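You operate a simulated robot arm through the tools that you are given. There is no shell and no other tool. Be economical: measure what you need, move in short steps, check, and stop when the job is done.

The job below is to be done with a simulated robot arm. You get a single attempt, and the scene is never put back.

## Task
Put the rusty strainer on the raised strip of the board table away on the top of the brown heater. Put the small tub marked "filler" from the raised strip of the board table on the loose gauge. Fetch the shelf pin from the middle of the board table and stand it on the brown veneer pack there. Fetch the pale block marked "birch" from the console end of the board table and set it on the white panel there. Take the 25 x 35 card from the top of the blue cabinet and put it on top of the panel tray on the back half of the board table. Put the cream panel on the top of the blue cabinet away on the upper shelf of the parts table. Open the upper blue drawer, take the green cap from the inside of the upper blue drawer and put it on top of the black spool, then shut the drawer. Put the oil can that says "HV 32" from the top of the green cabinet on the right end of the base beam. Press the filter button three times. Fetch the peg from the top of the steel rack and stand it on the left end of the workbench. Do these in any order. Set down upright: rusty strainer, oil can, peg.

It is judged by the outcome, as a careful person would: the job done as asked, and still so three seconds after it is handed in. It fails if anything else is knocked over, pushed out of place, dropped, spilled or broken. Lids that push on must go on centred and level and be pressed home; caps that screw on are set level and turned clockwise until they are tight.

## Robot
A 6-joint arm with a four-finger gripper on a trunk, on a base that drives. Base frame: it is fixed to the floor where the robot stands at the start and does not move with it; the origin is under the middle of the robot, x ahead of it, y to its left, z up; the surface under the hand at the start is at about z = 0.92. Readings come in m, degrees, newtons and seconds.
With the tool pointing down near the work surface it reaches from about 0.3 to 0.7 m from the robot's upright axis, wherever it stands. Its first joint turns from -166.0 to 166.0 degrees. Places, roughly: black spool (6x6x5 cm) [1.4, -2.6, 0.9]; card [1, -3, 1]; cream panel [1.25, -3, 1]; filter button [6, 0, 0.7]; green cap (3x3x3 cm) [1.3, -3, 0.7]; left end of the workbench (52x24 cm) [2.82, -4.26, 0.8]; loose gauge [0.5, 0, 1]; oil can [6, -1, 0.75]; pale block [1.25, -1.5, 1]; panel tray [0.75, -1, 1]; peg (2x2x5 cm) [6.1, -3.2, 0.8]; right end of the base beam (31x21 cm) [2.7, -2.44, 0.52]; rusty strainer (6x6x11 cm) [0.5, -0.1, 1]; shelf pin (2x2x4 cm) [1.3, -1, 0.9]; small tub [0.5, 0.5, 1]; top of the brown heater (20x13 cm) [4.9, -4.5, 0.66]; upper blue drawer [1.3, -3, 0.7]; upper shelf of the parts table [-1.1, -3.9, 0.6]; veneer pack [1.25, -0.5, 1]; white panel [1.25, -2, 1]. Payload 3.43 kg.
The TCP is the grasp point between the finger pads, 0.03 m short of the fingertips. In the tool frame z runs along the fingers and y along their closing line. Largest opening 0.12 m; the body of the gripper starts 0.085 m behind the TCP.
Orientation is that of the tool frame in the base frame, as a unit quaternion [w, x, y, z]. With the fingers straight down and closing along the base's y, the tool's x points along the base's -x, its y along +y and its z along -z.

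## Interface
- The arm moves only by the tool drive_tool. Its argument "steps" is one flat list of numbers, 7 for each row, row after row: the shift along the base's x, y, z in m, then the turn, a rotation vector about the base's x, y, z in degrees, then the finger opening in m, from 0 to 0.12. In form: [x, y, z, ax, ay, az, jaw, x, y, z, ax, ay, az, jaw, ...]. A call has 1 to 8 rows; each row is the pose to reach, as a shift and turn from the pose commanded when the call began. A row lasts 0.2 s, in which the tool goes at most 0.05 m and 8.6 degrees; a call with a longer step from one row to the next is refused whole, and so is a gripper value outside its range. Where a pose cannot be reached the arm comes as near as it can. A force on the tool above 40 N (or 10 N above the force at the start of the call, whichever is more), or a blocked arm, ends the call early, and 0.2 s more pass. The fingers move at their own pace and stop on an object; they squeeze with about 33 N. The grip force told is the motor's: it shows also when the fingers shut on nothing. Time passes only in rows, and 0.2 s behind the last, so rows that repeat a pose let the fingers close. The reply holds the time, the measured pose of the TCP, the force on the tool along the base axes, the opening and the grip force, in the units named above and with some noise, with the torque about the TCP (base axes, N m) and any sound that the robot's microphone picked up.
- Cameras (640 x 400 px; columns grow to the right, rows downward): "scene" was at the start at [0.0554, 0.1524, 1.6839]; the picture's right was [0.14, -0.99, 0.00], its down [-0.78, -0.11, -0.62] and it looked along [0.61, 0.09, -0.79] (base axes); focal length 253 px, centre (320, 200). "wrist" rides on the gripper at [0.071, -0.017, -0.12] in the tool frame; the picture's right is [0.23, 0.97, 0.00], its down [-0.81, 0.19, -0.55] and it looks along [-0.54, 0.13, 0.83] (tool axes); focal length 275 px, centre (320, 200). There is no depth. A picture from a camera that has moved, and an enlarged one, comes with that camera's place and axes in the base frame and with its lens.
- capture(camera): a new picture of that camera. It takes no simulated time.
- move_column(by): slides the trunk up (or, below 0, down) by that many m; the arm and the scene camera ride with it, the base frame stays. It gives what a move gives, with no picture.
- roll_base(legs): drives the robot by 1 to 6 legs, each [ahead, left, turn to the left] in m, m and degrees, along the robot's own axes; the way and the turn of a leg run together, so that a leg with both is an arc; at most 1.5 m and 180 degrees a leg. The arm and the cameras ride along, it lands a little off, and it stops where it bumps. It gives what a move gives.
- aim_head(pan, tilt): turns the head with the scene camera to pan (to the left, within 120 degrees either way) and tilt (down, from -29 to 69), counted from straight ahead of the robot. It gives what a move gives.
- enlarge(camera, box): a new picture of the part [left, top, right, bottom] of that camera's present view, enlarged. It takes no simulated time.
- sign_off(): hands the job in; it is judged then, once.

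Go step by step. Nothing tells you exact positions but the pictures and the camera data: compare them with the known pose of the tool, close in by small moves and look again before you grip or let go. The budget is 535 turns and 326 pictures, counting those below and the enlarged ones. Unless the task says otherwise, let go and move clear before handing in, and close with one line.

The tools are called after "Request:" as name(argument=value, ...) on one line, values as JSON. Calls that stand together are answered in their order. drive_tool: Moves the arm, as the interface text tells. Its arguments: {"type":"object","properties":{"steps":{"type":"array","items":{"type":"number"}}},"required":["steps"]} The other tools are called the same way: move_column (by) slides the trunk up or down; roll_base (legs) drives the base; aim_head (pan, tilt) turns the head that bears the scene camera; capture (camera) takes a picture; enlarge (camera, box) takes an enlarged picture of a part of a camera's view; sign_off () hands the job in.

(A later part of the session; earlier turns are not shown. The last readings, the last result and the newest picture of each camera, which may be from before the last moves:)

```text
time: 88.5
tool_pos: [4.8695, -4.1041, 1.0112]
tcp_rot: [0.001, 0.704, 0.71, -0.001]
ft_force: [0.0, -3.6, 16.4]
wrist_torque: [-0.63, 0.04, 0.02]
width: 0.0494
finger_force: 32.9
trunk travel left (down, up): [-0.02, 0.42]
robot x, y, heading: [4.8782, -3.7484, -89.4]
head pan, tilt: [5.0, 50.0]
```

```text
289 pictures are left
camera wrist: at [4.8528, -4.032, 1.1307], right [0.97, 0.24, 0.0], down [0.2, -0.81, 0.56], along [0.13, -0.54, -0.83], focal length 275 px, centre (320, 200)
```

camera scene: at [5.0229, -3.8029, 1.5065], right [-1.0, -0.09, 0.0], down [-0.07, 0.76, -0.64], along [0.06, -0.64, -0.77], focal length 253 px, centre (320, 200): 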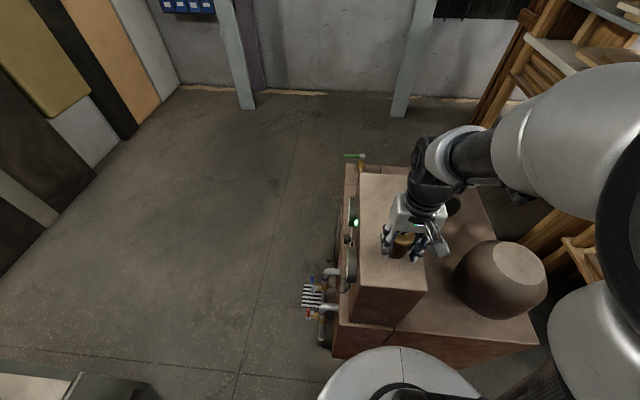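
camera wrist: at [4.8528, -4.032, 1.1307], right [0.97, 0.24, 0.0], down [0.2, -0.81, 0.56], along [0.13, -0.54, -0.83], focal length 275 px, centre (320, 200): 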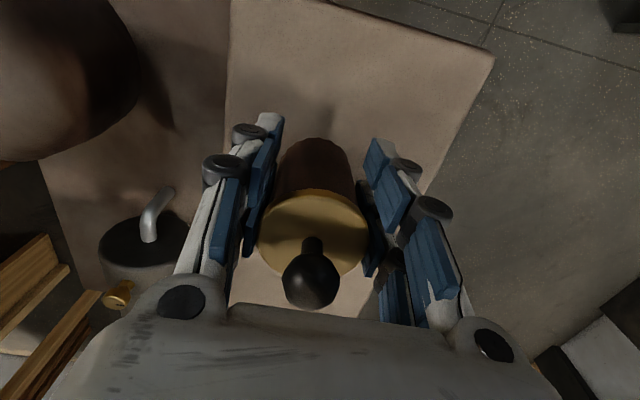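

The strainer's bottom has touched the raised top, which is higher than I assumed. I'll raise the trunk at once and reassess.

Request:
move_column(by=0.06)

Request:
capture(camera="wrist")

Request:
capture(camera="scene")

```text
time: 89.5
tool_pos: [4.8695, -4.1046, 1.0698]
tcp_rot: [0.0, 0.705, 0.709, -0.001]
ft_force: [-1.0, 0.9, -1.1]
wrist_torque: [0.03, 0.04, -0.02]
width: 0.0493
finger_force: 32.6
trunk travel left (down, up): [-0.08, 0.36]
robot x, y, heading: [4.8752, -3.7492, -89.6]
head pan, tilt: [5.0, 50.0]
```

```text
288 pictures are left
camera wrist: at [4.8529, -4.0319, 1.1903], right [0.97, 0.24, 0.0], down [0.2, -0.81, 0.55], along [0.13, -0.54, -0.83], focal length 275 px, centre (320, 200)
```

wrist: 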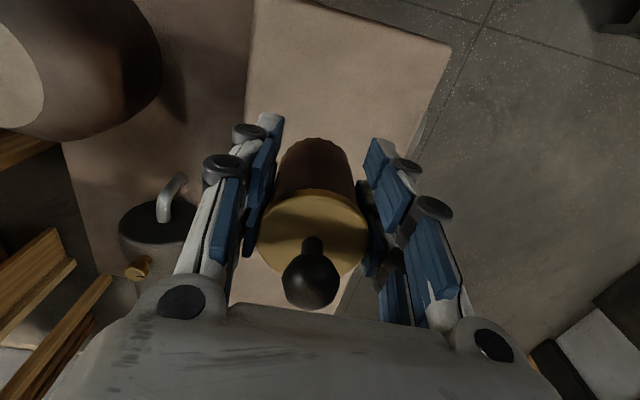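

```text
287 pictures are left
camera scene: at [5.0229, -3.8036, 1.5663], right [-1.0, -0.09, 0.0], down [-0.07, 0.76, -0.64], along [0.06, -0.64, -0.77], focal length 253 px, centre (320, 200)
```

scene: 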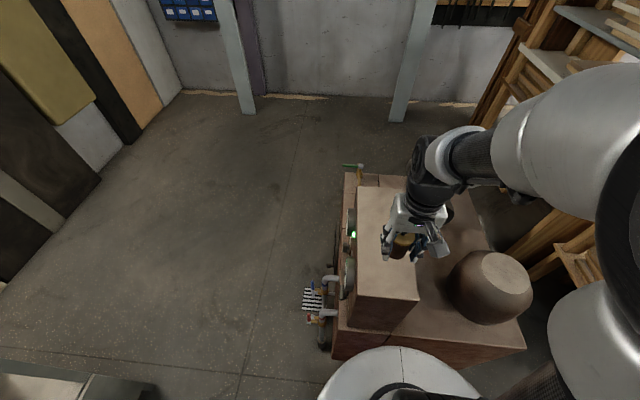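

The raised block's top is actually near z≈0.95; the lower top is about 0.65. I'll raise and extend the arm to look behind the raised block with the wrist camera.

Request:
drive_tool(steps=[0, 0, 0.05, 0, 0, 0, 0.035, 0, -0.04, 0.09, 0, 0, 0, 0.035, 0, -0.08, 0.12, 0, 0, 0, 0.035, 0, -0.12, 0.14, 0, 0, 0, 0.035, 0, -0.16, 0.15, 0, 0, 0, 0.035, 0, -0.2, 0.15, 0, 0, 0, 0.035])

Request:
capture(camera="wrist")

Request:
capture(camera="scene")

```text
refused: row 2 steps farther than a row can; nothing moved
```

```text
286 pictures are left
camera wrist: at [4.8529, -4.0319, 1.1903], right [0.97, 0.24, 0.0], down [0.2, -0.81, 0.55], along [0.13, -0.54, -0.83], focal length 275 px, centre (320, 200)
```

wrist: 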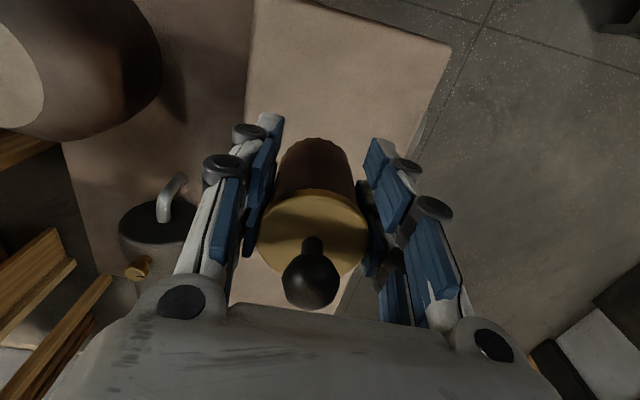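

```text
285 pictures are left
camera scene: at [5.0229, -3.8036, 1.5663], right [-1.0, -0.09, 0.0], down [-0.07, 0.76, -0.64], along [0.06, -0.64, -0.77], focal length 253 px, centre (320, 200)
```

scene: 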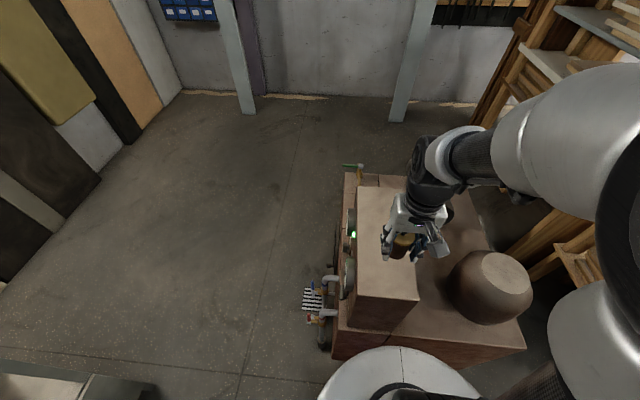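

The z≈0.66 patch centred at (4.90, -4.50) lies behind the raised block, best reached from the +x side. I'll drive around carefully between heater valves and steel rack.

Request:
roll_base(legs=[[-0.35, 0, -0.4], [0, 0.61, 0], [0.75, 0, 0]])

Request:
aim_head(pan=-60, tilt=45)

Request:
capture(camera="scene")

Request:
aim_head(pan=70, tilt=40)

Request:
capture(camera="scene")

```text
time: 98.3
tool_pos: [5.4667, -4.4946, 1.0704]
tcp_rot: [-0.001, 0.708, 0.706, -0.001]
ft_force: [0.2, 0.6, -0.9]
wrist_torque: [0.04, 0.0, 0.0]
width: 0.0493
finger_force: 33.0
trunk travel left (down, up): [-0.08, 0.36]
robot x, y, heading: [5.4715, -4.1386, -89.9]
head pan, tilt: [5.0, 50.0]
```

```text
time: 99.7
tool_pos: [5.4663, -4.4941, 1.0697]
tcp_rot: [0.0, 0.707, 0.707, 0.0]
ft_force: [-0.1, 1.1, -1.2]
wrist_torque: [0.0, 0.0, 0.02]
width: 0.0493
finger_force: 32.8
trunk travel left (down, up): [-0.08, 0.36]
robot x, y, heading: [5.4699, -4.1422, -89.6]
head pan, tilt: [-60.0, 45.0]
```

```text
284 pictures are left
camera scene: at [5.5442, -4.1591, 1.5733], right [-0.5, 0.87, 0.0], down [0.61, 0.35, -0.71], along [-0.61, -0.35, -0.71], focal length 253 px, centre (320, 200)
```

scene: 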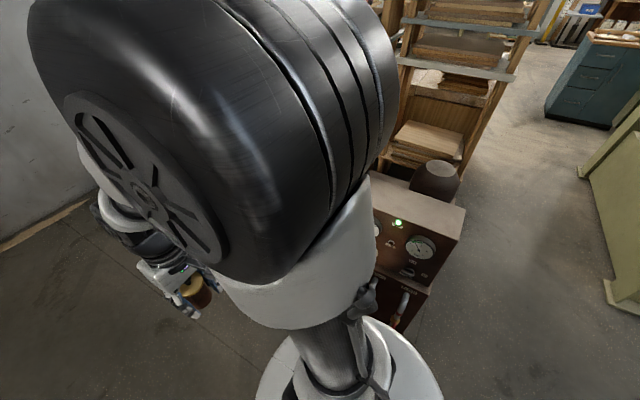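

```text
time: 101.8
tool_pos: [5.4659, -4.4948, 1.0702]
tcp_rot: [0.0, 0.707, 0.707, 0.0]
ft_force: [0.4, -0.7, -0.8]
wrist_torque: [0.04, 0.0, -0.01]
width: 0.049
finger_force: 33.4
trunk travel left (down, up): [-0.08, 0.36]
robot x, y, heading: [5.4732, -4.1356, -90.0]
head pan, tilt: [70.0, 40.0]
```

```text
283 pictures are left
camera scene: at [5.6944, -4.1476, 1.5805], right [-0.34, -0.94, 0.0], down [-0.6, 0.22, -0.77], along [0.72, -0.26, -0.64], focal length 253 px, centre (320, 200)
```

scene: 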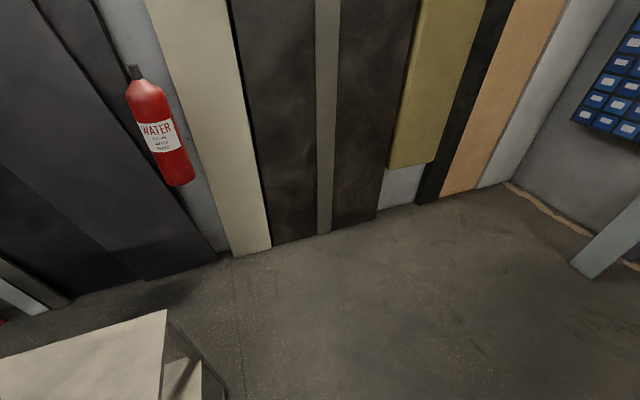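

Request:
roll_base(legs=[[0.36, 0.06, 0], [0, 0, -90]])

Request:
aim_head(pan=5, tilt=50)

Request:
capture(camera="scene")

Request:
capture(camera="wrist")

```text
time: 107.9
tool_pos: [5.1797, -4.4965, 1.0686]
tcp_rot: [0.0, 1.0, 0.006, 0.001]
ft_force: [0.5, -0.5, -0.8]
wrist_torque: [0.0, -0.04, -0.02]
width: 0.0493
finger_force: 33.5
trunk travel left (down, up): [-0.08, 0.36]
robot x, y, heading: [5.5307, -4.4952, -179.2]
head pan, tilt: [70.0, 40.0]
```

```text
time: 109.3
tool_pos: [5.1799, -4.4956, 1.0697]
tcp_rot: [0.0, 1.0, 0.007, 0.0]
ft_force: [-0.1, -0.1, -1.5]
wrist_torque: [0.03, -0.03, 0.01]
width: 0.0493
finger_force: 32.9
trunk travel left (down, up): [-0.08, 0.36]
robot x, y, heading: [5.5319, -4.4925, -179.3]
head pan, tilt: [5.0, 50.0]
```

```text
282 pictures are left
camera scene: at [5.4807, -4.6449, 1.5664], right [-0.1, 0.99, 0.0], down [0.76, 0.08, -0.64], along [-0.64, -0.07, -0.77], focal length 253 px, centre (320, 200)
```

scene: 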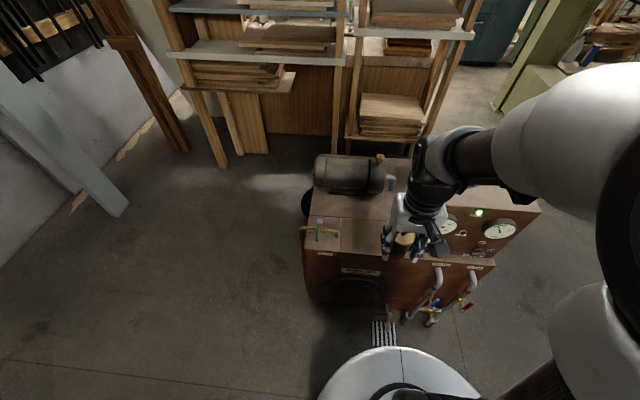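

```text
281 pictures are left
camera wrist: at [5.2518, -4.4779, 1.1905], right [0.24, -0.97, 0.0], down [-0.81, -0.2, 0.55], along [-0.54, -0.13, -0.83], focal length 275 px, centre (320, 200)
```

wrist: 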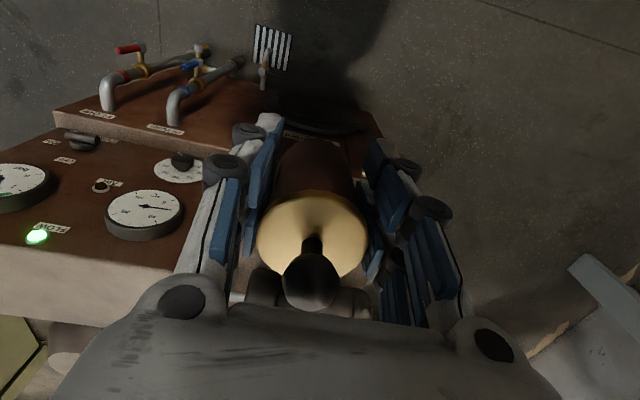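

The free patch is visible right of the green valve, around (4.90, -4.53). Move the strainer above it.

Request:
drive_tool(steps=[-0.047, -0.006, 0, 0, 0, 0, 0.035, -0.094, -0.012, 0, 0, 0, 0, 0.035, -0.141, -0.018, 0, 0, 0, 0, 0.035, -0.188, -0.024, 0, 0, 0, 0, 0.035, -0.235, -0.03, 0, 0, 0, 0, 0.035, -0.277, -0.034, 0, 0, 0, 0, 0.035, -0.277, -0.034, -0.05, 0, 0, 0, 0.035, -0.277, -0.034, -0.1, 0, 0, 0, 0.035])

Request:
capture(camera="scene")

Request:
capture(camera="wrist")

```text
time: 111.1
tool_pos: [4.9035, -4.5296, 0.9681]
tcp_rot: [0.0, 1.0, 0.006, 0.0]
ft_force: [-0.6, 0.1, -1.0]
wrist_torque: [0.01, -0.05, 0.0]
width: 0.0494
finger_force: 32.6
trunk travel left (down, up): [-0.08, 0.36]
robot x, y, heading: [5.533, -4.5028, -179.5]
head pan, tilt: [5.0, 50.0]
```

```text
280 pictures are left
camera scene: at [5.4799, -4.6449, 1.5663], right [-0.1, 0.99, 0.0], down [0.76, 0.08, -0.64], along [-0.64, -0.06, -0.77], focal length 253 px, centre (320, 200)
```

scene: 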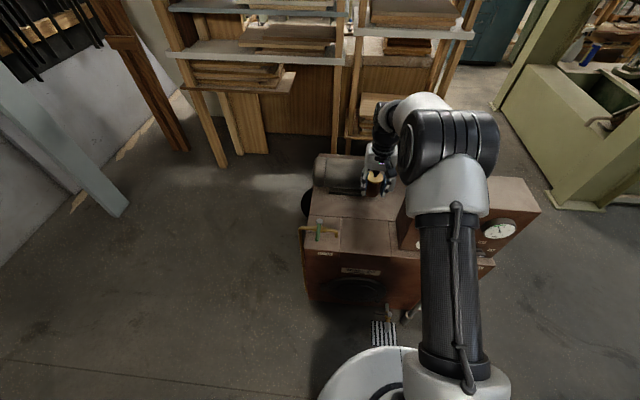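

```text
279 pictures are left
camera wrist: at [4.9744, -4.5105, 1.0885], right [0.24, -0.97, 0.0], down [-0.81, -0.2, 0.55], along [-0.54, -0.13, -0.83], focal length 275 px, centre (320, 200)
```

wrist: 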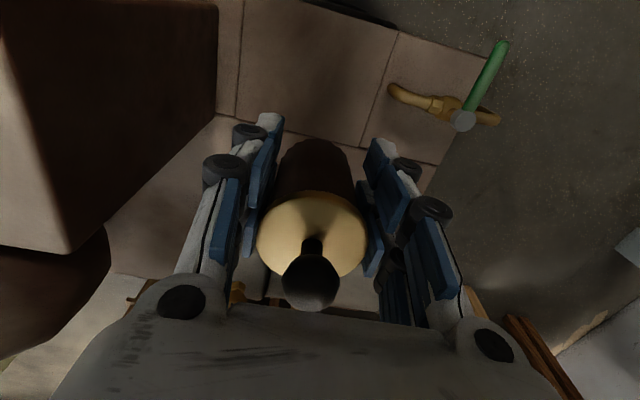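

Position is good. Descend.

Request:
drive_tool(steps=[0.01, 0.01, -0.05, 0, 0, 0, 0.035, 0.01, 0.01, -0.1, 0, 0, 0, 0.035, 0.01, 0.01, -0.15, 0, 0, 0, 0.035, 0.01, 0.01, -0.2, 0, 0, 0, 0.035, 0.01, 0.01, -0.24, 0, 0, 0, 0.035])

Request:
capture(camera="scene")

Request:
capture(camera="wrist")

```text
refused: row 1 steps farther than a row can; nothing moved
```

```text
278 pictures are left
camera scene: at [5.4799, -4.6449, 1.5663], right [-0.1, 0.99, 0.0], down [0.76, 0.08, -0.64], along [-0.64, -0.06, -0.77], focal length 253 px, centre (320, 200)
```

scene: 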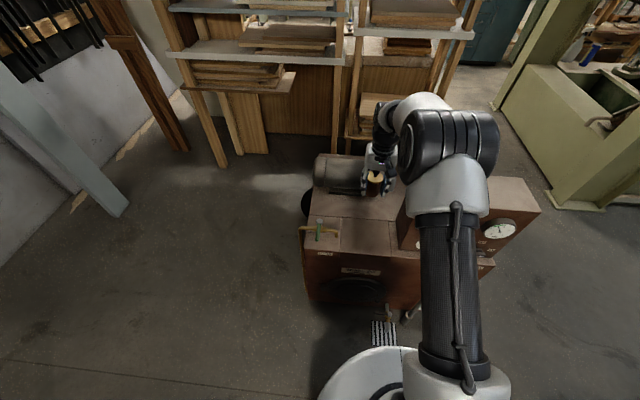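

```text
277 pictures are left
camera wrist: at [4.9744, -4.5105, 1.0885], right [0.24, -0.97, 0.0], down [-0.81, -0.2, 0.55], along [-0.54, -0.13, -0.83], focal length 275 px, centre (320, 200)
```

wrist: 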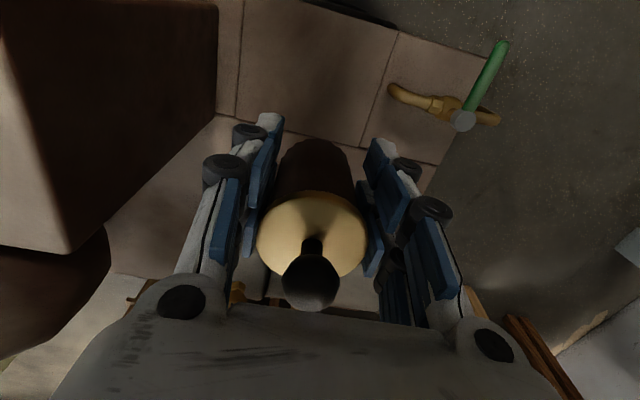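

A row exceeded the step limit; resending with smaller steps.

Request:
drive_tool(steps=[0.01, 0.01, -0.04, 0, 0, 0, 0.035, 0.01, 0.01, -0.085, 0, 0, 0, 0.035, 0.01, 0.01, -0.13, 0, 0, 0, 0.035, 0.01, 0.01, -0.175, 0, 0, 0, 0.035, 0.01, 0.01, -0.215, 0, 0, 0, 0.035, 0.01, 0.01, -0.24, 0, 0, 0, 0.035])

Request:
capture(camera="wrist")

```text
time: 112.5
tool_pos: [4.9109, -4.5196, 0.7303]
tcp_rot: [0.0, 1.0, 0.007, -0.002]
ft_force: [-0.8, -0.8, -0.5]
wrist_torque: [0.01, 0.01, -0.01]
width: 0.0492
finger_force: 32.6
trunk travel left (down, up): [-0.08, 0.36]
robot x, y, heading: [5.533, -4.5002, -179.0]
head pan, tilt: [5.0, 50.0]
```

```text
276 pictures are left
camera wrist: at [4.9831, -4.5007, 0.8504], right [0.24, -0.97, 0.0], down [-0.81, -0.2, 0.55], along [-0.54, -0.13, -0.83], focal length 275 px, centre (320, 200)
```

wrist: 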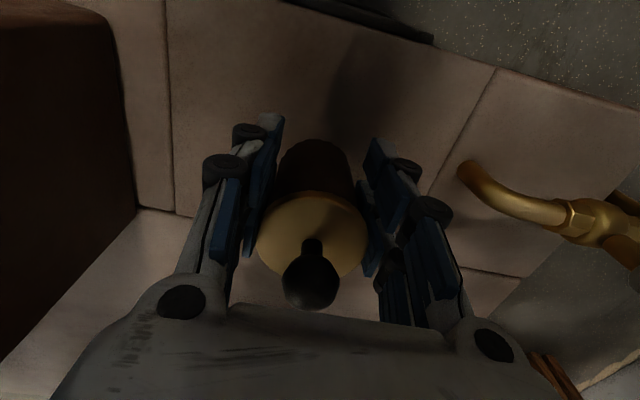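

Request:
drive_tool(steps=[0, 0, -0.01, 0, 0, 0, 0.035, 0, 0, -0.02, 0, 0, 0, 0.035, 0, 0, -0.026, 0, 0, 0, 0.035])

Request:
drive_tool(steps=[0, 0, -0.004, 0, 0, 0, 0.035, 0, 0, -0.007, 0, 0, 0, 0.035])

```text
time: 113.3
tool_pos: [4.9115, -4.5198, 0.7083]
tcp_rot: [-0.001, 1.0, 0.008, -0.004]
ft_force: [4.4, 2.3, 23.9]
wrist_torque: [0.04, 0.31, -0.02]
width: 0.0501
finger_force: 33.4
trunk travel left (down, up): [-0.08, 0.36]
robot x, y, heading: [5.5353, -4.498, -179.1]
head pan, tilt: [5.0, 50.0]
```

```text
time: 113.9
tool_pos: [4.9137, -4.5204, 0.6958]
tcp_rot: [0.0, 1.0, 0.008, 0.001]
ft_force: [0.1, -1.0, 8.3]
wrist_torque: [-0.03, 0.12, 0.01]
width: 0.0498
finger_force: 26.0
trunk travel left (down, up): [-0.08, 0.36]
robot x, y, heading: [5.5309, -4.4974, -179.0]
head pan, tilt: [5.0, 50.0]
```

Contact made. Back off slightly and open, then check.

Request:
drive_tool(steps=[0, 0, 0.002, 0, 0, 0, 0.05, 0, 0, 0.002, 0, 0, 0, 0.06, 0, 0, 0.002, 0, 0, 0, 0.075, 0, 0, 0.002, 0, 0, 0, 0.075])

Request:
capture(camera="wrist")

```text
time: 114.9
tool_pos: [4.9126, -4.5185, 0.6988]
tcp_rot: [-0.001, 1.0, 0.007, 0.0]
ft_force: [-0.1, 0.0, 0.1]
wrist_torque: [0.0, -0.01, 0.03]
width: 0.0749
finger_force: 0.1
trunk travel left (down, up): [-0.08, 0.36]
robot x, y, heading: [5.5301, -4.4957, -179.5]
head pan, tilt: [5.0, 50.0]
```

```text
275 pictures are left
camera wrist: at [4.9842, -4.5017, 0.8193], right [0.24, -0.97, 0.0], down [-0.81, -0.2, 0.55], along [-0.54, -0.13, -0.83], focal length 275 px, centre (320, 200)
```

wrist: 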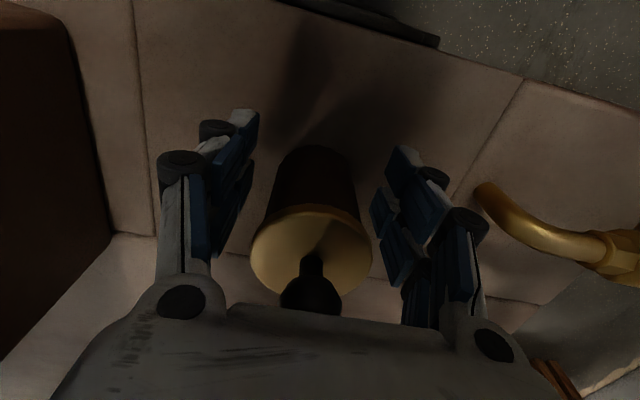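

Standing free. Rise straight up and check.

Request:
drive_tool(steps=[0, 0, 0.02, 0, 0, 0, 0.075, 0, 0, 0.06, 0, 0, 0, 0.08, 0, 0, 0.11, 0, 0, 0, 0.09, 0, 0, 0.16, 0, 0, 0, 0.1, 0, 0, 0.21, 0, 0, 0, 0.1, 0, 0, 0.26, 0, 0, 0, 0.1, 0, 0, 0.31, 0, 0, 0, 0.1, 0, 0, 0.36, 0, 0, 0, 0.1])

Request:
capture(camera="wrist")

```text
time: 116.7
tool_pos: [4.9122, -4.5207, 1.0588]
tcp_rot: [0.0, 1.0, 0.007, 0.0]
ft_force: [-0.1, 0.1, 0.1]
wrist_torque: [0.04, 0.02, 0.0]
width: 0.1002
finger_force: 0.6
trunk travel left (down, up): [-0.08, 0.36]
robot x, y, heading: [5.537, -4.4986, -179.2]
head pan, tilt: [5.0, 50.0]
```

```text
274 pictures are left
camera wrist: at [4.983, -4.5012, 1.1785], right [0.24, -0.97, 0.0], down [-0.81, -0.2, 0.55], along [-0.54, -0.13, -0.83], focal length 275 px, centre (320, 200)
```

wrist: 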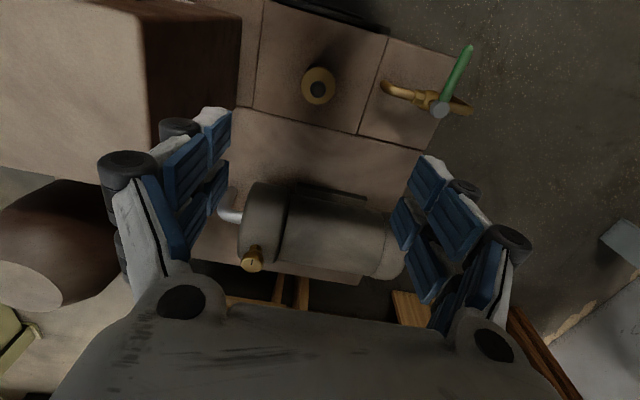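

The strainer stands on the heater's plate. Retract, turn, and drive around to face the steel rack for the peg.

Request:
drive_tool(steps=[0.045, 0, 0, 0, 0, 0, 0.1, 0.09, 0, 0, 0, 0, 0, 0.1, 0.135, 0.0, 0.02, 0, 0, 0, 0.1, 0.18, 0, 0.05, 0, 0, 0, 0.1, 0.225, 0, 0.07, 0, 0, 0, 0.1, 0.27, 0, 0.09, 0, 0, 0, 0.1])

Request:
roll_base(legs=[[0, 0, 89], [0, -0.06, 0], [-1.15, 0, 0], [0, -0.2, 0], [0, 0, 90]])

Request:
aim_head(pan=5, tilt=45)

Request:
capture(camera="scene")

```text
refused: row 4 steps farther than a row can; nothing moved
```

```text
time: 132.0
tool_pos: [5.9304, -3.3217, 1.0568]
tcp_rot: [0.001, -0.002, 1.0, -0.001]
ft_force: [0.5, 0.2, 0.4]
wrist_torque: [0.01, 0.01, -0.01]
width: 0.0999
finger_force: 0.0
trunk travel left (down, up): [-0.08, 0.36]
robot x, y, heading: [5.3028, -3.3371, 0.0]
head pan, tilt: [5.0, 50.0]
```

```text
time: 132.7
tool_pos: [5.9305, -3.3236, 1.0573]
tcp_rot: [0.0, -0.001, 1.0, 0.0]
ft_force: [0.3, -0.1, -0.1]
wrist_torque: [0.0, 0.01, 0.01]
width: 0.1
finger_force: 0.2
trunk travel left (down, up): [-0.08, 0.36]
robot x, y, heading: [5.3028, -3.3378, -0.0]
head pan, tilt: [5.0, 45.0]
```

```text
273 pictures are left
camera scene: at [5.3675, -3.1876, 1.5733], right [0.09, -1.0, 0.0], down [-0.7, -0.06, -0.71], along [0.7, 0.06, -0.71], focal length 253 px, centre (320, 200)
```

scene: 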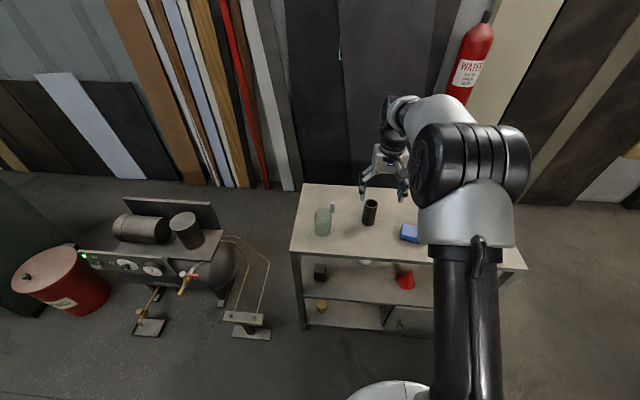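

The arm retraction had been refused, but nothing was hit. I'll zoom on the rack top to identify the peg.

Request:
enlarge(camera="scene", box=[290, 170, 450, 270])

Request:
capture(camera="wrist")

```text
4.00 times, centred on (370, 220) of scene
camera zoom: at [5.3675, -3.1876, 1.5733], right [0.09, -1.0, 0.0], down [-0.7, -0.06, -0.71], along [0.7, 0.06, -0.71], focal length 1013 px, centre (120, 120)
```

zoom: 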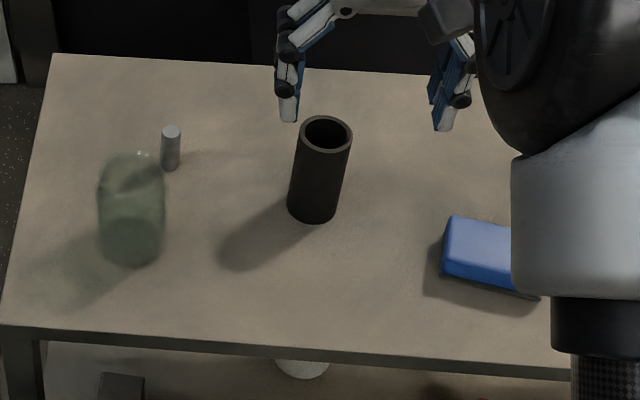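

```text
271 pictures are left
camera wrist: at [5.8595, -3.3385, 1.178], right [-0.23, 0.97, 0.0], down [0.81, 0.2, 0.55], along [0.54, 0.13, -0.83], focal length 275 px, centre (320, 200)
```

wrist: 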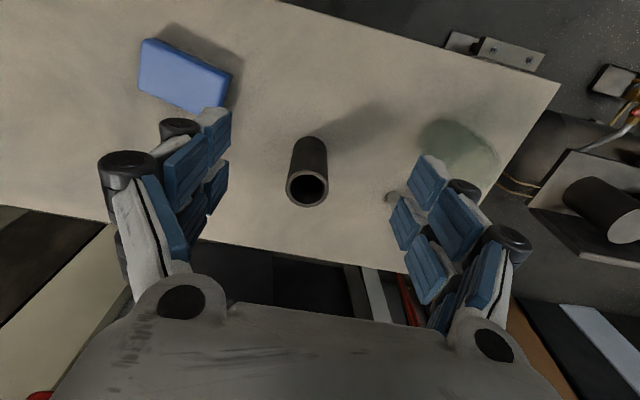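

The peg is the small light cylinder behind the jar at about (6.066, -3.18). I'll move the base closer (arm retracting by the same amount).

Request:
drive_tool(steps=[-0.045, 0, 0, 0, 0, 0, 0.1, -0.09, 0, 0, 0, 0, 0, 0.1, -0.13, 0, 0, 0, 0, 0, 0.1])

Request:
roll_base(legs=[[0.16, 0.12, 0]])

Request:
capture(camera="wrist")

Request:
enlarge(camera="scene", box=[290, 170, 450, 270])

```text
time: 133.5
tool_pos: [5.7994, -3.3224, 1.0607]
tcp_rot: [0.001, -0.002, 1.0, 0.0]
ft_force: [-0.5, 0.1, -0.8]
wrist_torque: [0.0, -0.01, 0.01]
width: 0.1
finger_force: 0.0
trunk travel left (down, up): [-0.08, 0.36]
robot x, y, heading: [5.3055, -3.3356, 0.3]
head pan, tilt: [5.0, 45.0]
```

```text
time: 135.1
tool_pos: [5.961, -3.2033, 1.0591]
tcp_rot: [0.0, 0.0, 1.0, 0.0]
ft_force: [-0.6, -0.4, -0.3]
wrist_torque: [-0.01, 0.01, -0.01]
width: 0.0999
finger_force: 0.1
trunk travel left (down, up): [-0.08, 0.36]
robot x, y, heading: [5.4686, -3.2214, -0.0]
head pan, tilt: [5.0, 45.0]
```

```text
270 pictures are left
camera wrist: at [5.8913, -3.2204, 1.1795], right [-0.23, 0.97, 0.0], down [0.81, 0.19, 0.55], along [0.54, 0.13, -0.83], focal length 275 px, centre (320, 200)
```

wrist: 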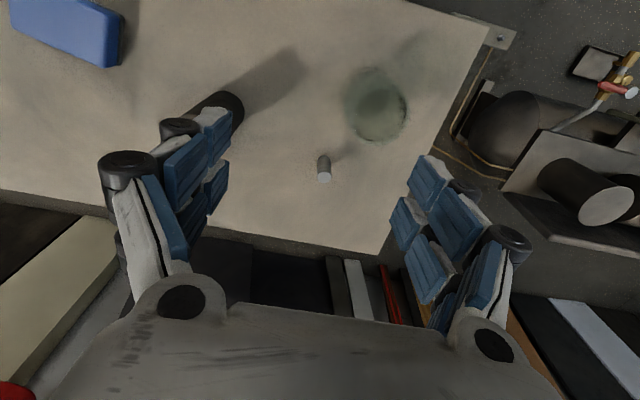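

```text
4.00 times, centred on (370, 220) of scene
camera zoom: at [5.5292, -3.0686, 1.5732], right [0.09, -1.0, 0.0], down [-0.7, -0.06, -0.71], along [0.7, 0.06, -0.71], focal length 1013 px, centre (120, 120)
```

zoom: 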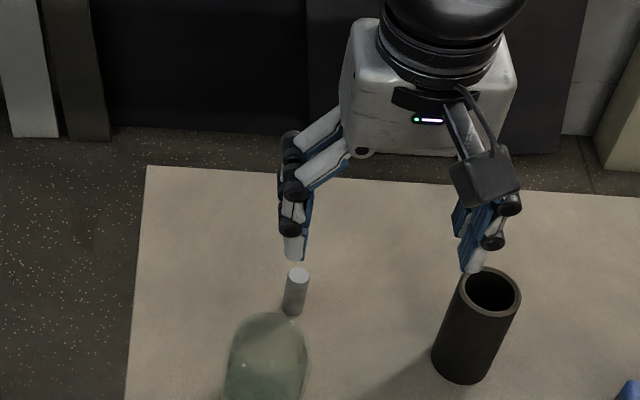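

Request:
drive_tool(steps=[0.04, 0.012, 0, 0, 0, 0, 0.06, 0.08, 0.024, 0, 0, 0, 0, 0.06, 0.105, 0.03, -0.03, 0, 0, 0, 0.06, 0.105, 0.03, -0.075, 0, 0, 0, 0.06, 0.105, 0.03, -0.12, 0, 0, 0, 0.06])

Request:
capture(camera="wrist")

Request:
enlarge(camera="scene", box=[310, 180, 450, 268])

```text
time: 136.3
tool_pos: [6.065, -3.1718, 0.943]
tcp_rot: [0.0, -0.002, 1.0, 0.0]
ft_force: [-1.2, -0.1, -0.1]
wrist_torque: [0.01, 0.02, -0.02]
width: 0.06
finger_force: 0.1
trunk travel left (down, up): [-0.08, 0.36]
robot x, y, heading: [5.468, -3.2171, -0.0]
head pan, tilt: [5.0, 45.0]
```

```text
268 pictures are left
camera wrist: at [5.9942, -3.1892, 1.063], right [-0.23, 0.97, 0.0], down [0.81, 0.19, 0.55], along [0.54, 0.13, -0.83], focal length 275 px, centre (320, 200)
```

wrist: 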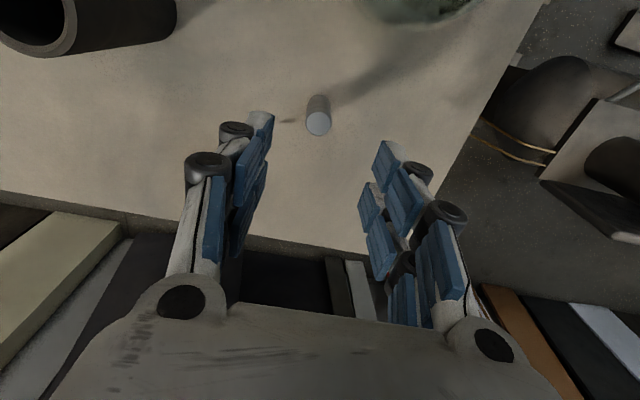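

```text
4.55 times, centred on (380, 224) of scene
camera zoom: at [5.5289, -3.0691, 1.5732], right [0.09, -1.0, 0.0], down [-0.7, -0.06, -0.71], along [0.7, 0.06, -0.71], focal length 1151 px, centre (47, 91)
```

zoom: 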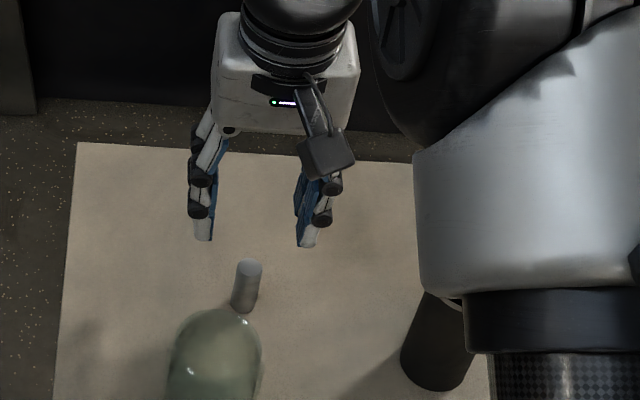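

Request:
drive_tool(steps=[-0.001, -0.001, -0.04, 0, 0, 0, 0.06, -0.001, -0.001, -0.08, 0, 0, 0, 0.06, -0.001, -0.001, -0.1, 0, 0, 0, 0.06, -0.001, -0.001, -0.1, 0, 0, 0, 0.03, -0.001, -0.001, -0.1, 0, 0, 0, 0.01, -0.001, -0.001, -0.1, 0, 0, 0, 0.01])

Request:
capture(camera="wrist")

```text
time: 137.2
tool_pos: [6.0669, -3.1747, 0.8497]
tcp_rot: [0.009, -0.002, 1.0, 0.0]
ft_force: [-9.5, -0.8, 36.6]
wrist_torque: [-0.08, 1.06, 0.02]
width: 0.0534
finger_force: 15.0
trunk travel left (down, up): [-0.08, 0.36]
robot x, y, heading: [5.47, -3.2189, 0.1]
head pan, tilt: [5.0, 45.0]
stopped in row 4: the force on the tool passed its limit at 50 N (the readings are from after the stop); the commanded pose is now the measured one
```

```text
266 pictures are left
camera wrist: at [5.9929, -3.191, 0.9685], right [-0.23, 0.97, 0.0], down [0.8, 0.19, 0.57], along [0.55, 0.13, -0.82], focal length 275 px, centre (320, 200)
```

wrist: 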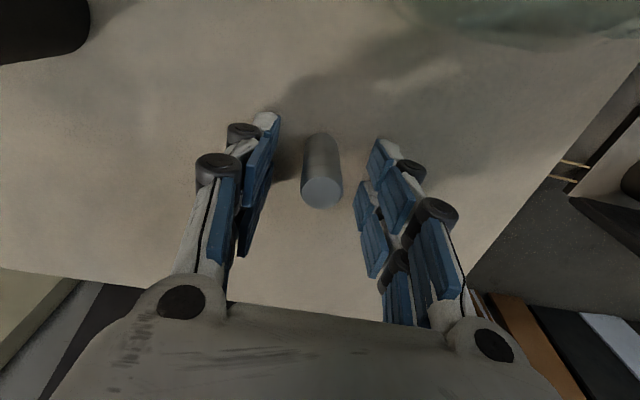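

Something resisted, probably the camera bracket on the jar's rim. Rise straight up at once and look.

Request:
drive_tool(steps=[0, 0, 0.03, 0, 0, 0, 0.06, 0, 0, 0.07, 0, 0, 0, 0.06, 0, 0, 0.11, 0, 0, 0, 0.06])

Request:
capture(camera="wrist")

Request:
capture(camera="scene")

```text
time: 138.0
tool_pos: [6.0631, -3.1739, 0.953]
tcp_rot: [0.004, -0.001, 1.0, 0.0]
ft_force: [-1.0, 0.0, 0.7]
wrist_torque: [-0.02, 0.02, -0.03]
width: 0.0602
finger_force: 0.1
trunk travel left (down, up): [-0.08, 0.36]
robot x, y, heading: [5.4632, -3.2146, -0.2]
head pan, tilt: [5.0, 45.0]
```

```text
265 pictures are left
camera wrist: at [5.9926, -3.1901, 1.0727], right [-0.23, 0.97, 0.0], down [0.81, 0.19, 0.56], along [0.54, 0.13, -0.83], focal length 275 px, centre (320, 200)
```

wrist: 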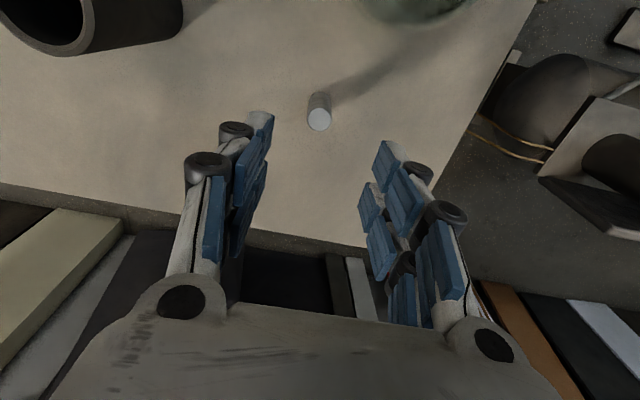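

```text
264 pictures are left
camera scene: at [5.5272, -3.0693, 1.5733], right [0.09, -1.0, 0.0], down [-0.7, -0.06, -0.71], along [0.7, 0.06, -0.71], focal length 253 px, centre (320, 200)
```

scene: 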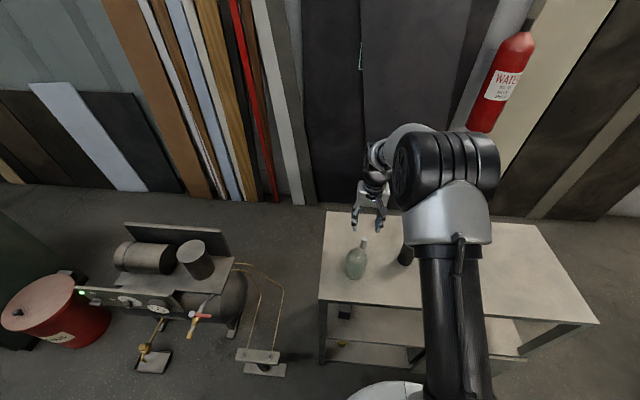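

Request:
enlarge(camera="scene", box=[310, 200, 430, 290])

```text
4.44 times, centred on (370, 245) of scene
camera zoom: at [5.5272, -3.0693, 1.5733], right [0.09, -1.0, 0.0], down [-0.7, -0.06, -0.71], along [0.7, 0.06, -0.71], focal length 1125 px, centre (98, 0)
```

zoom: 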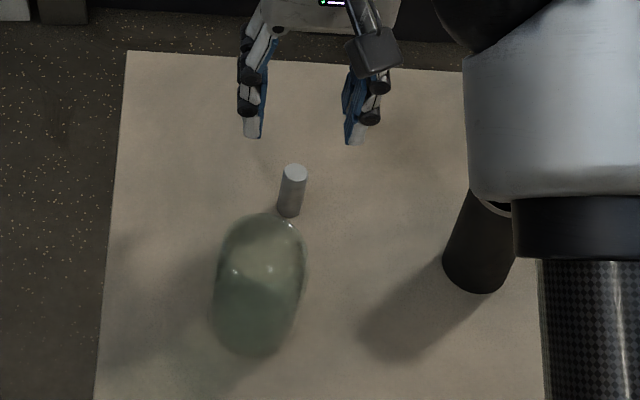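

The jar is unmoved. I'll raise and rotate the wrist about 136° so the camera bracket points away from the jar.

Request:
drive_tool(steps=[0, 0, 0.03, 0, 0, 8.5, 0.05, 0, 0, 0.06, 0, 0, 17, 0.05, 0, 0, 0.06, 0, 0, 25.5, 0.05, 0, 0, 0.06, 0, 0, 34, 0.05, 0, 0, 0.06, 0, 0, 42.5, 0.05, 0, 0, 0.06, 0, 0, 51, 0.05, 0, 0, 0.06, 0, 0, 59.5, 0.05, 0, 0, 0.06, 0, 0, 68, 0.05])

Request:
drive_tool(steps=[0, 0, 0, 0, 0, 8.5, 0.05, 0, 0, 0, 0, 0, 17, 0.05, 0, 0, 0, 0, 0, 25.5, 0.05, 0, 0, 0, 0, 0, 34, 0.05, 0, 0, 0, 0, 0, 42.5, 0.05, 0, 0, 0, 0, 0, 51, 0.05, 0, 0, 0, 0, 0, 59.5, 0.05, 0, 0, 0, 0, 0, 68, 0.05])

Request:
capture(camera="wrist")

```text
time: 139.8
tool_pos: [6.0675, -3.1742, 1.0128]
tcp_rot: [0.003, -0.562, 0.827, 0.002]
ft_force: [0.6, 0.4, 1.0]
wrist_torque: [-0.01, 0.0, -0.01]
width: 0.0501
finger_force: 0.0
trunk travel left (down, up): [-0.08, 0.36]
robot x, y, heading: [5.4672, -3.2185, -0.1]
head pan, tilt: [5.0, 45.0]
```

```text
time: 141.6
tool_pos: [6.0662, -3.1745, 1.0137]
tcp_rot: [-0.002, 0.928, -0.372, -0.005]
ft_force: [0.0, 0.1, -1.1]
wrist_torque: [-0.01, 0.01, 0.0]
width: 0.0502
finger_force: 0.1
trunk travel left (down, up): [-0.08, 0.36]
robot x, y, heading: [5.4685, -3.2167, 0.1]
head pan, tilt: [5.0, 45.0]
```

```text
262 pictures are left
camera wrist: at [6.131, -3.2117, 1.1333], right [-0.51, -0.86, 0.0], down [-0.71, 0.42, 0.56], along [-0.48, 0.28, -0.83], focal length 275 px, centre (320, 200)
```

wrist: 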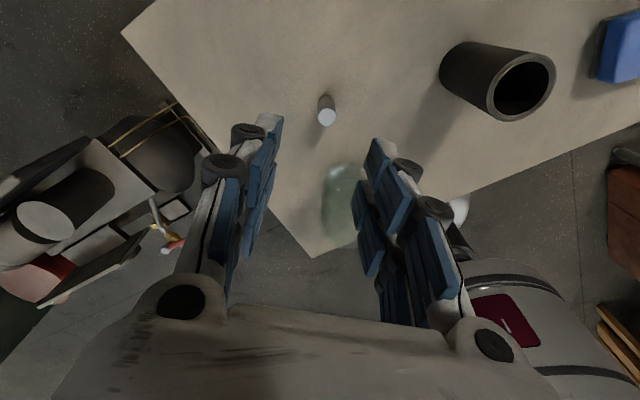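

Request:
drive_tool(steps=[-0.006, 0, -0.04, 0, 0, 0, 0.05, -0.006, 0, -0.08, 0, 0, 0, 0.05, -0.006, 0, -0.115, 0, 0, 0, 0.05])

Request:
capture(camera="wrist")

Request:
enlarge(camera="scene", box=[310, 200, 430, 290])

```text
time: 142.4
tool_pos: [6.0609, -3.1739, 0.8967]
tcp_rot: [-0.001, 0.928, -0.373, -0.004]
ft_force: [0.7, -0.6, 0.7]
wrist_torque: [-0.01, 0.04, -0.02]
width: 0.0499
finger_force: 0.1
trunk travel left (down, up): [-0.08, 0.36]
robot x, y, heading: [5.4699, -3.2176, 0.0]
head pan, tilt: [5.0, 45.0]
```

```text
261 pictures are left
camera wrist: at [6.1252, -3.2113, 1.0169], right [-0.51, -0.86, 0.0], down [-0.71, 0.42, 0.56], along [-0.48, 0.29, -0.83], focal length 275 px, centre (320, 200)
```

wrist: 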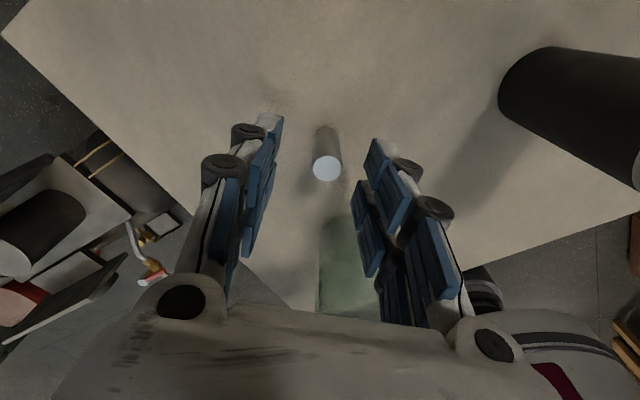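

```text
4.44 times, centred on (370, 245) of scene
camera zoom: at [5.5284, -3.0691, 1.5732], right [0.09, -1.0, 0.0], down [-0.7, -0.06, -0.71], along [0.7, 0.06, -0.71], focal length 1125 px, centre (98, 0)
```

zoom: 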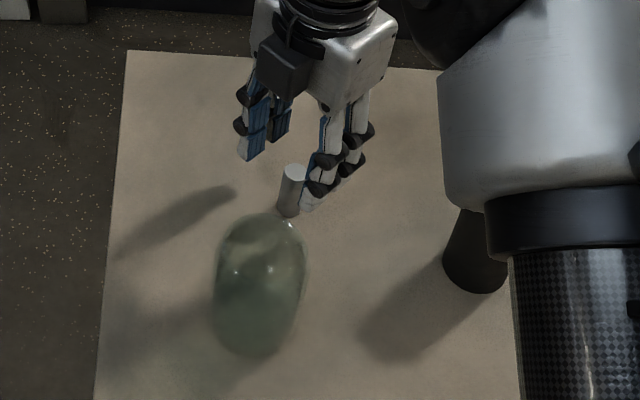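

Triangulation shows the rack top is at z≈0.82, so the fingertips had simply touched it. Grip at TCP z≈0.866.

Request:
drive_tool(steps=[-0.003, 0, -0.015, 0, 0, 0, 0.05, -0.003, 0, -0.031, 0, 0, 0, 0.05, -0.003, 0, -0.031, 0, 0, 0, 0.03, -0.003, 0, -0.031, 0, 0, 0, 0.01, -0.003, 0, -0.031, 0, 0, 0, 0.01, -0.003, 0, -0.031, 0, 0, 0, 0.01])

Request:
capture(camera="wrist")

```text
time: 143.8
tool_pos: [6.0586, -3.175, 0.8669]
tcp_rot: [-0.002, 0.927, -0.374, -0.004]
ft_force: [0.0, -0.5, -0.5]
wrist_torque: [-0.01, 0.04, -0.03]
width: 0.0155
finger_force: 33.4
trunk travel left (down, up): [-0.08, 0.36]
robot x, y, heading: [5.4645, -3.2181, 0.1]
head pan, tilt: [5.0, 45.0]
```

```text
259 pictures are left
camera wrist: at [6.1227, -3.2112, 0.9873], right [-0.51, -0.86, 0.0], down [-0.71, 0.42, 0.56], along [-0.48, 0.29, -0.83], focal length 275 px, centre (320, 200)
```

wrist: 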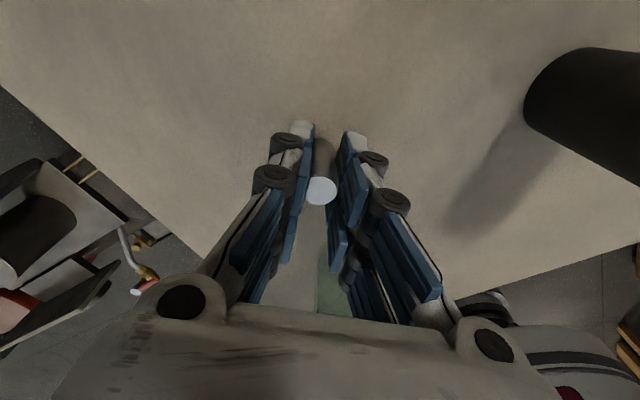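

Peg gripped. Lift and retract.

Request:
drive_tool(steps=[0, 0, 0.045, 0, 0, 0, 0.005, 0, 0, 0.09, 0, 0, 0, 0.005, 0, 0, 0.135, 0, 0, 0, 0.005, 0, 0, 0.18, 0, 0, 0, 0.005, -0.045, 0, 0.19, 0, 0, 0, 0.005, -0.09, 0, 0.2, 0, 0, 0, 0.005, -0.135, 0, 0.2, 0, 0, 0, 0.005, -0.18, 0, 0.2, 0, 0, 0, 0.005])

Request:
capture(camera="scene")

```text
time: 145.6
tool_pos: [5.8775, -3.1758, 1.0683]
tcp_rot: [-0.001, 0.928, -0.373, -0.003]
ft_force: [-0.5, -0.4, -0.6]
wrist_torque: [-0.02, 0.01, 0.01]
width: 0.0159
finger_force: 33.5
trunk travel left (down, up): [-0.08, 0.36]
robot x, y, heading: [5.4665, -3.2145, 0.3]
head pan, tilt: [5.0, 45.0]
```

```text
258 pictures are left
camera scene: at [5.5268, -3.0692, 1.5734], right [0.09, -1.0, 0.0], down [-0.7, -0.06, -0.71], along [0.71, 0.06, -0.71], focal length 253 px, centre (320, 200)
```

scene: 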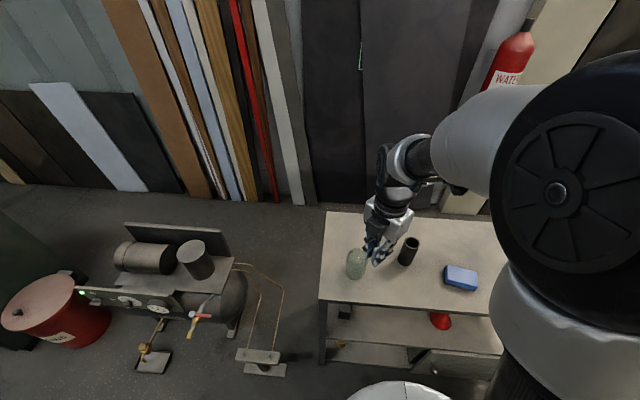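

Now carry the peg to the workbench: back out, turn around and drive through the passage.

Request:
roll_base(legs=[[-0.75, 0, 0], [0, 0, 180], [0.2, 0.22, 0], [1.5, 0, 0]])

Request:
aim_head(pan=40, tilt=35)

Request:
capture(camera="scene")

```text
time: 165.7
tool_pos: [2.6191, -3.4914, 1.0673]
tcp_rot: [0.004, 0.371, 0.929, -0.002]
ft_force: [0.1, 0.2, 0.0]
wrist_torque: [0.0, -0.01, -0.05]
width: 0.0156
finger_force: 32.9
trunk travel left (down, up): [-0.08, 0.36]
robot x, y, heading: [3.031, -3.4491, -179.7]
head pan, tilt: [5.0, 45.0]
```

```text
time: 166.7
tool_pos: [2.6194, -3.4925, 1.0657]
tcp_rot: [0.005, 0.371, 0.929, -0.002]
ft_force: [-0.6, 0.3, 0.1]
wrist_torque: [0.0, -0.01, 0.03]
width: 0.0155
finger_force: 32.8
trunk travel left (down, up): [-0.08, 0.36]
robot x, y, heading: [3.0302, -3.4467, -179.7]
head pan, tilt: [40.0, 35.0]
```

```text
257 pictures are left
camera scene: at [2.9846, -3.6435, 1.5881], right [-0.65, 0.76, 0.0], down [0.44, 0.37, -0.82], along [-0.62, -0.53, -0.57], focal length 253 px, centre (320, 200)
```

scene: 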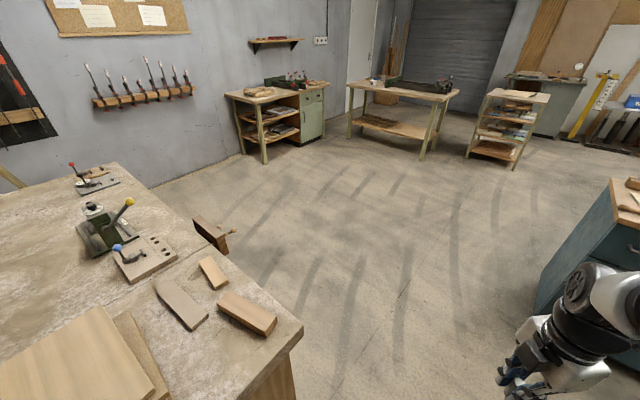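

Request:
enlarge(camera="scene", box=[100, 240, 320, 378])

```text
2.90 times, centred on (210, 309) of scene
camera zoom: at [2.9846, -3.6435, 1.5881], right [-0.65, 0.76, 0.0], down [0.44, 0.37, -0.82], along [-0.62, -0.53, -0.57], focal length 734 px, centre (639, -116)
```

zoom: 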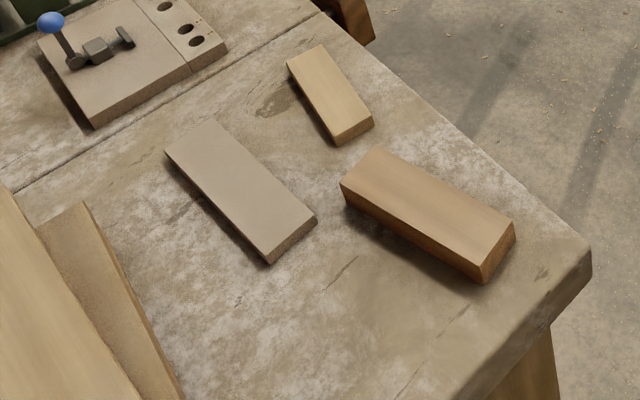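

A free spot is at about (2.895, -4.12). I'll move up, turn to face the bench and look.

Request:
roll_base(legs=[[0.13, 0, 0], [0, 0, 90]])

Request:
aim_head(pan=5, tilt=50)

Request:
capture(camera="scene")

Request:
capture(camera="wrist")

```text
time: 171.8
tool_pos: [2.9398, -3.861, 1.0664]
tcp_rot: [0.005, -0.389, 0.921, 0.002]
ft_force: [0.4, -1.0, -0.3]
wrist_torque: [0.02, 0.01, 0.01]
width: 0.0154
finger_force: 33.6
trunk travel left (down, up): [-0.08, 0.36]
robot x, y, heading: [2.9048, -3.4535, -90.0]
head pan, tilt: [40.0, 35.0]
```

```text
time: 172.8
tool_pos: [2.9393, -3.8603, 1.067]
tcp_rot: [0.005, -0.389, 0.921, 0.002]
ft_force: [0.4, -0.2, 0.3]
wrist_torque: [0.0, 0.0, -0.01]
width: 0.0152
finger_force: 33.1
trunk travel left (down, up): [-0.08, 0.36]
robot x, y, heading: [2.9017, -3.4493, -90.4]
head pan, tilt: [5.0, 50.0]
```

```text
255 pictures are left
camera scene: at [3.0473, -3.5048, 1.5664], right [-1.0, -0.08, 0.0], down [-0.06, 0.76, -0.64], along [0.05, -0.64, -0.77], focal length 253 px, centre (320, 200)
```

scene: 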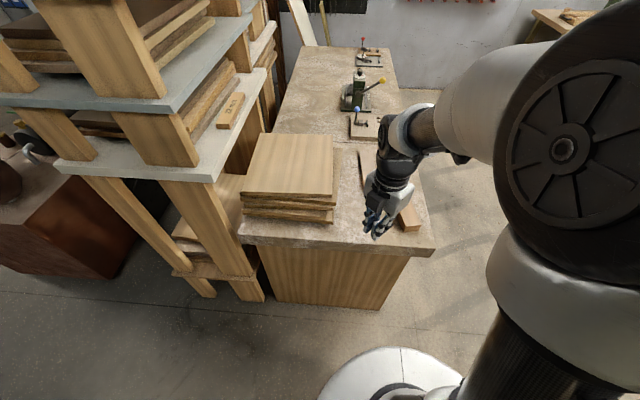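

```text
254 pictures are left
camera wrist: at [2.9018, -3.9237, 1.1865], right [-0.86, 0.51, 0.0], down [0.42, 0.71, 0.56], along [0.29, 0.48, -0.83], focal length 275 px, centre (320, 200)
```

wrist: 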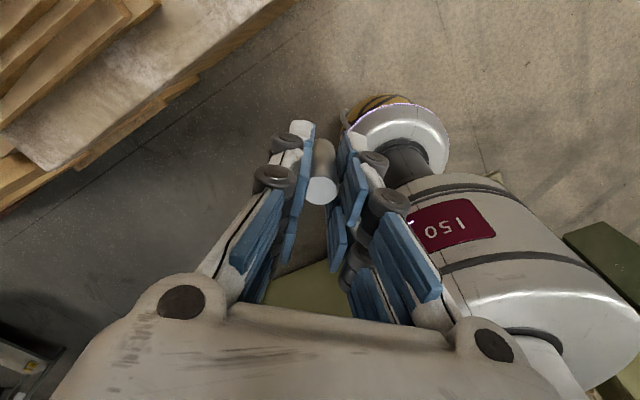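

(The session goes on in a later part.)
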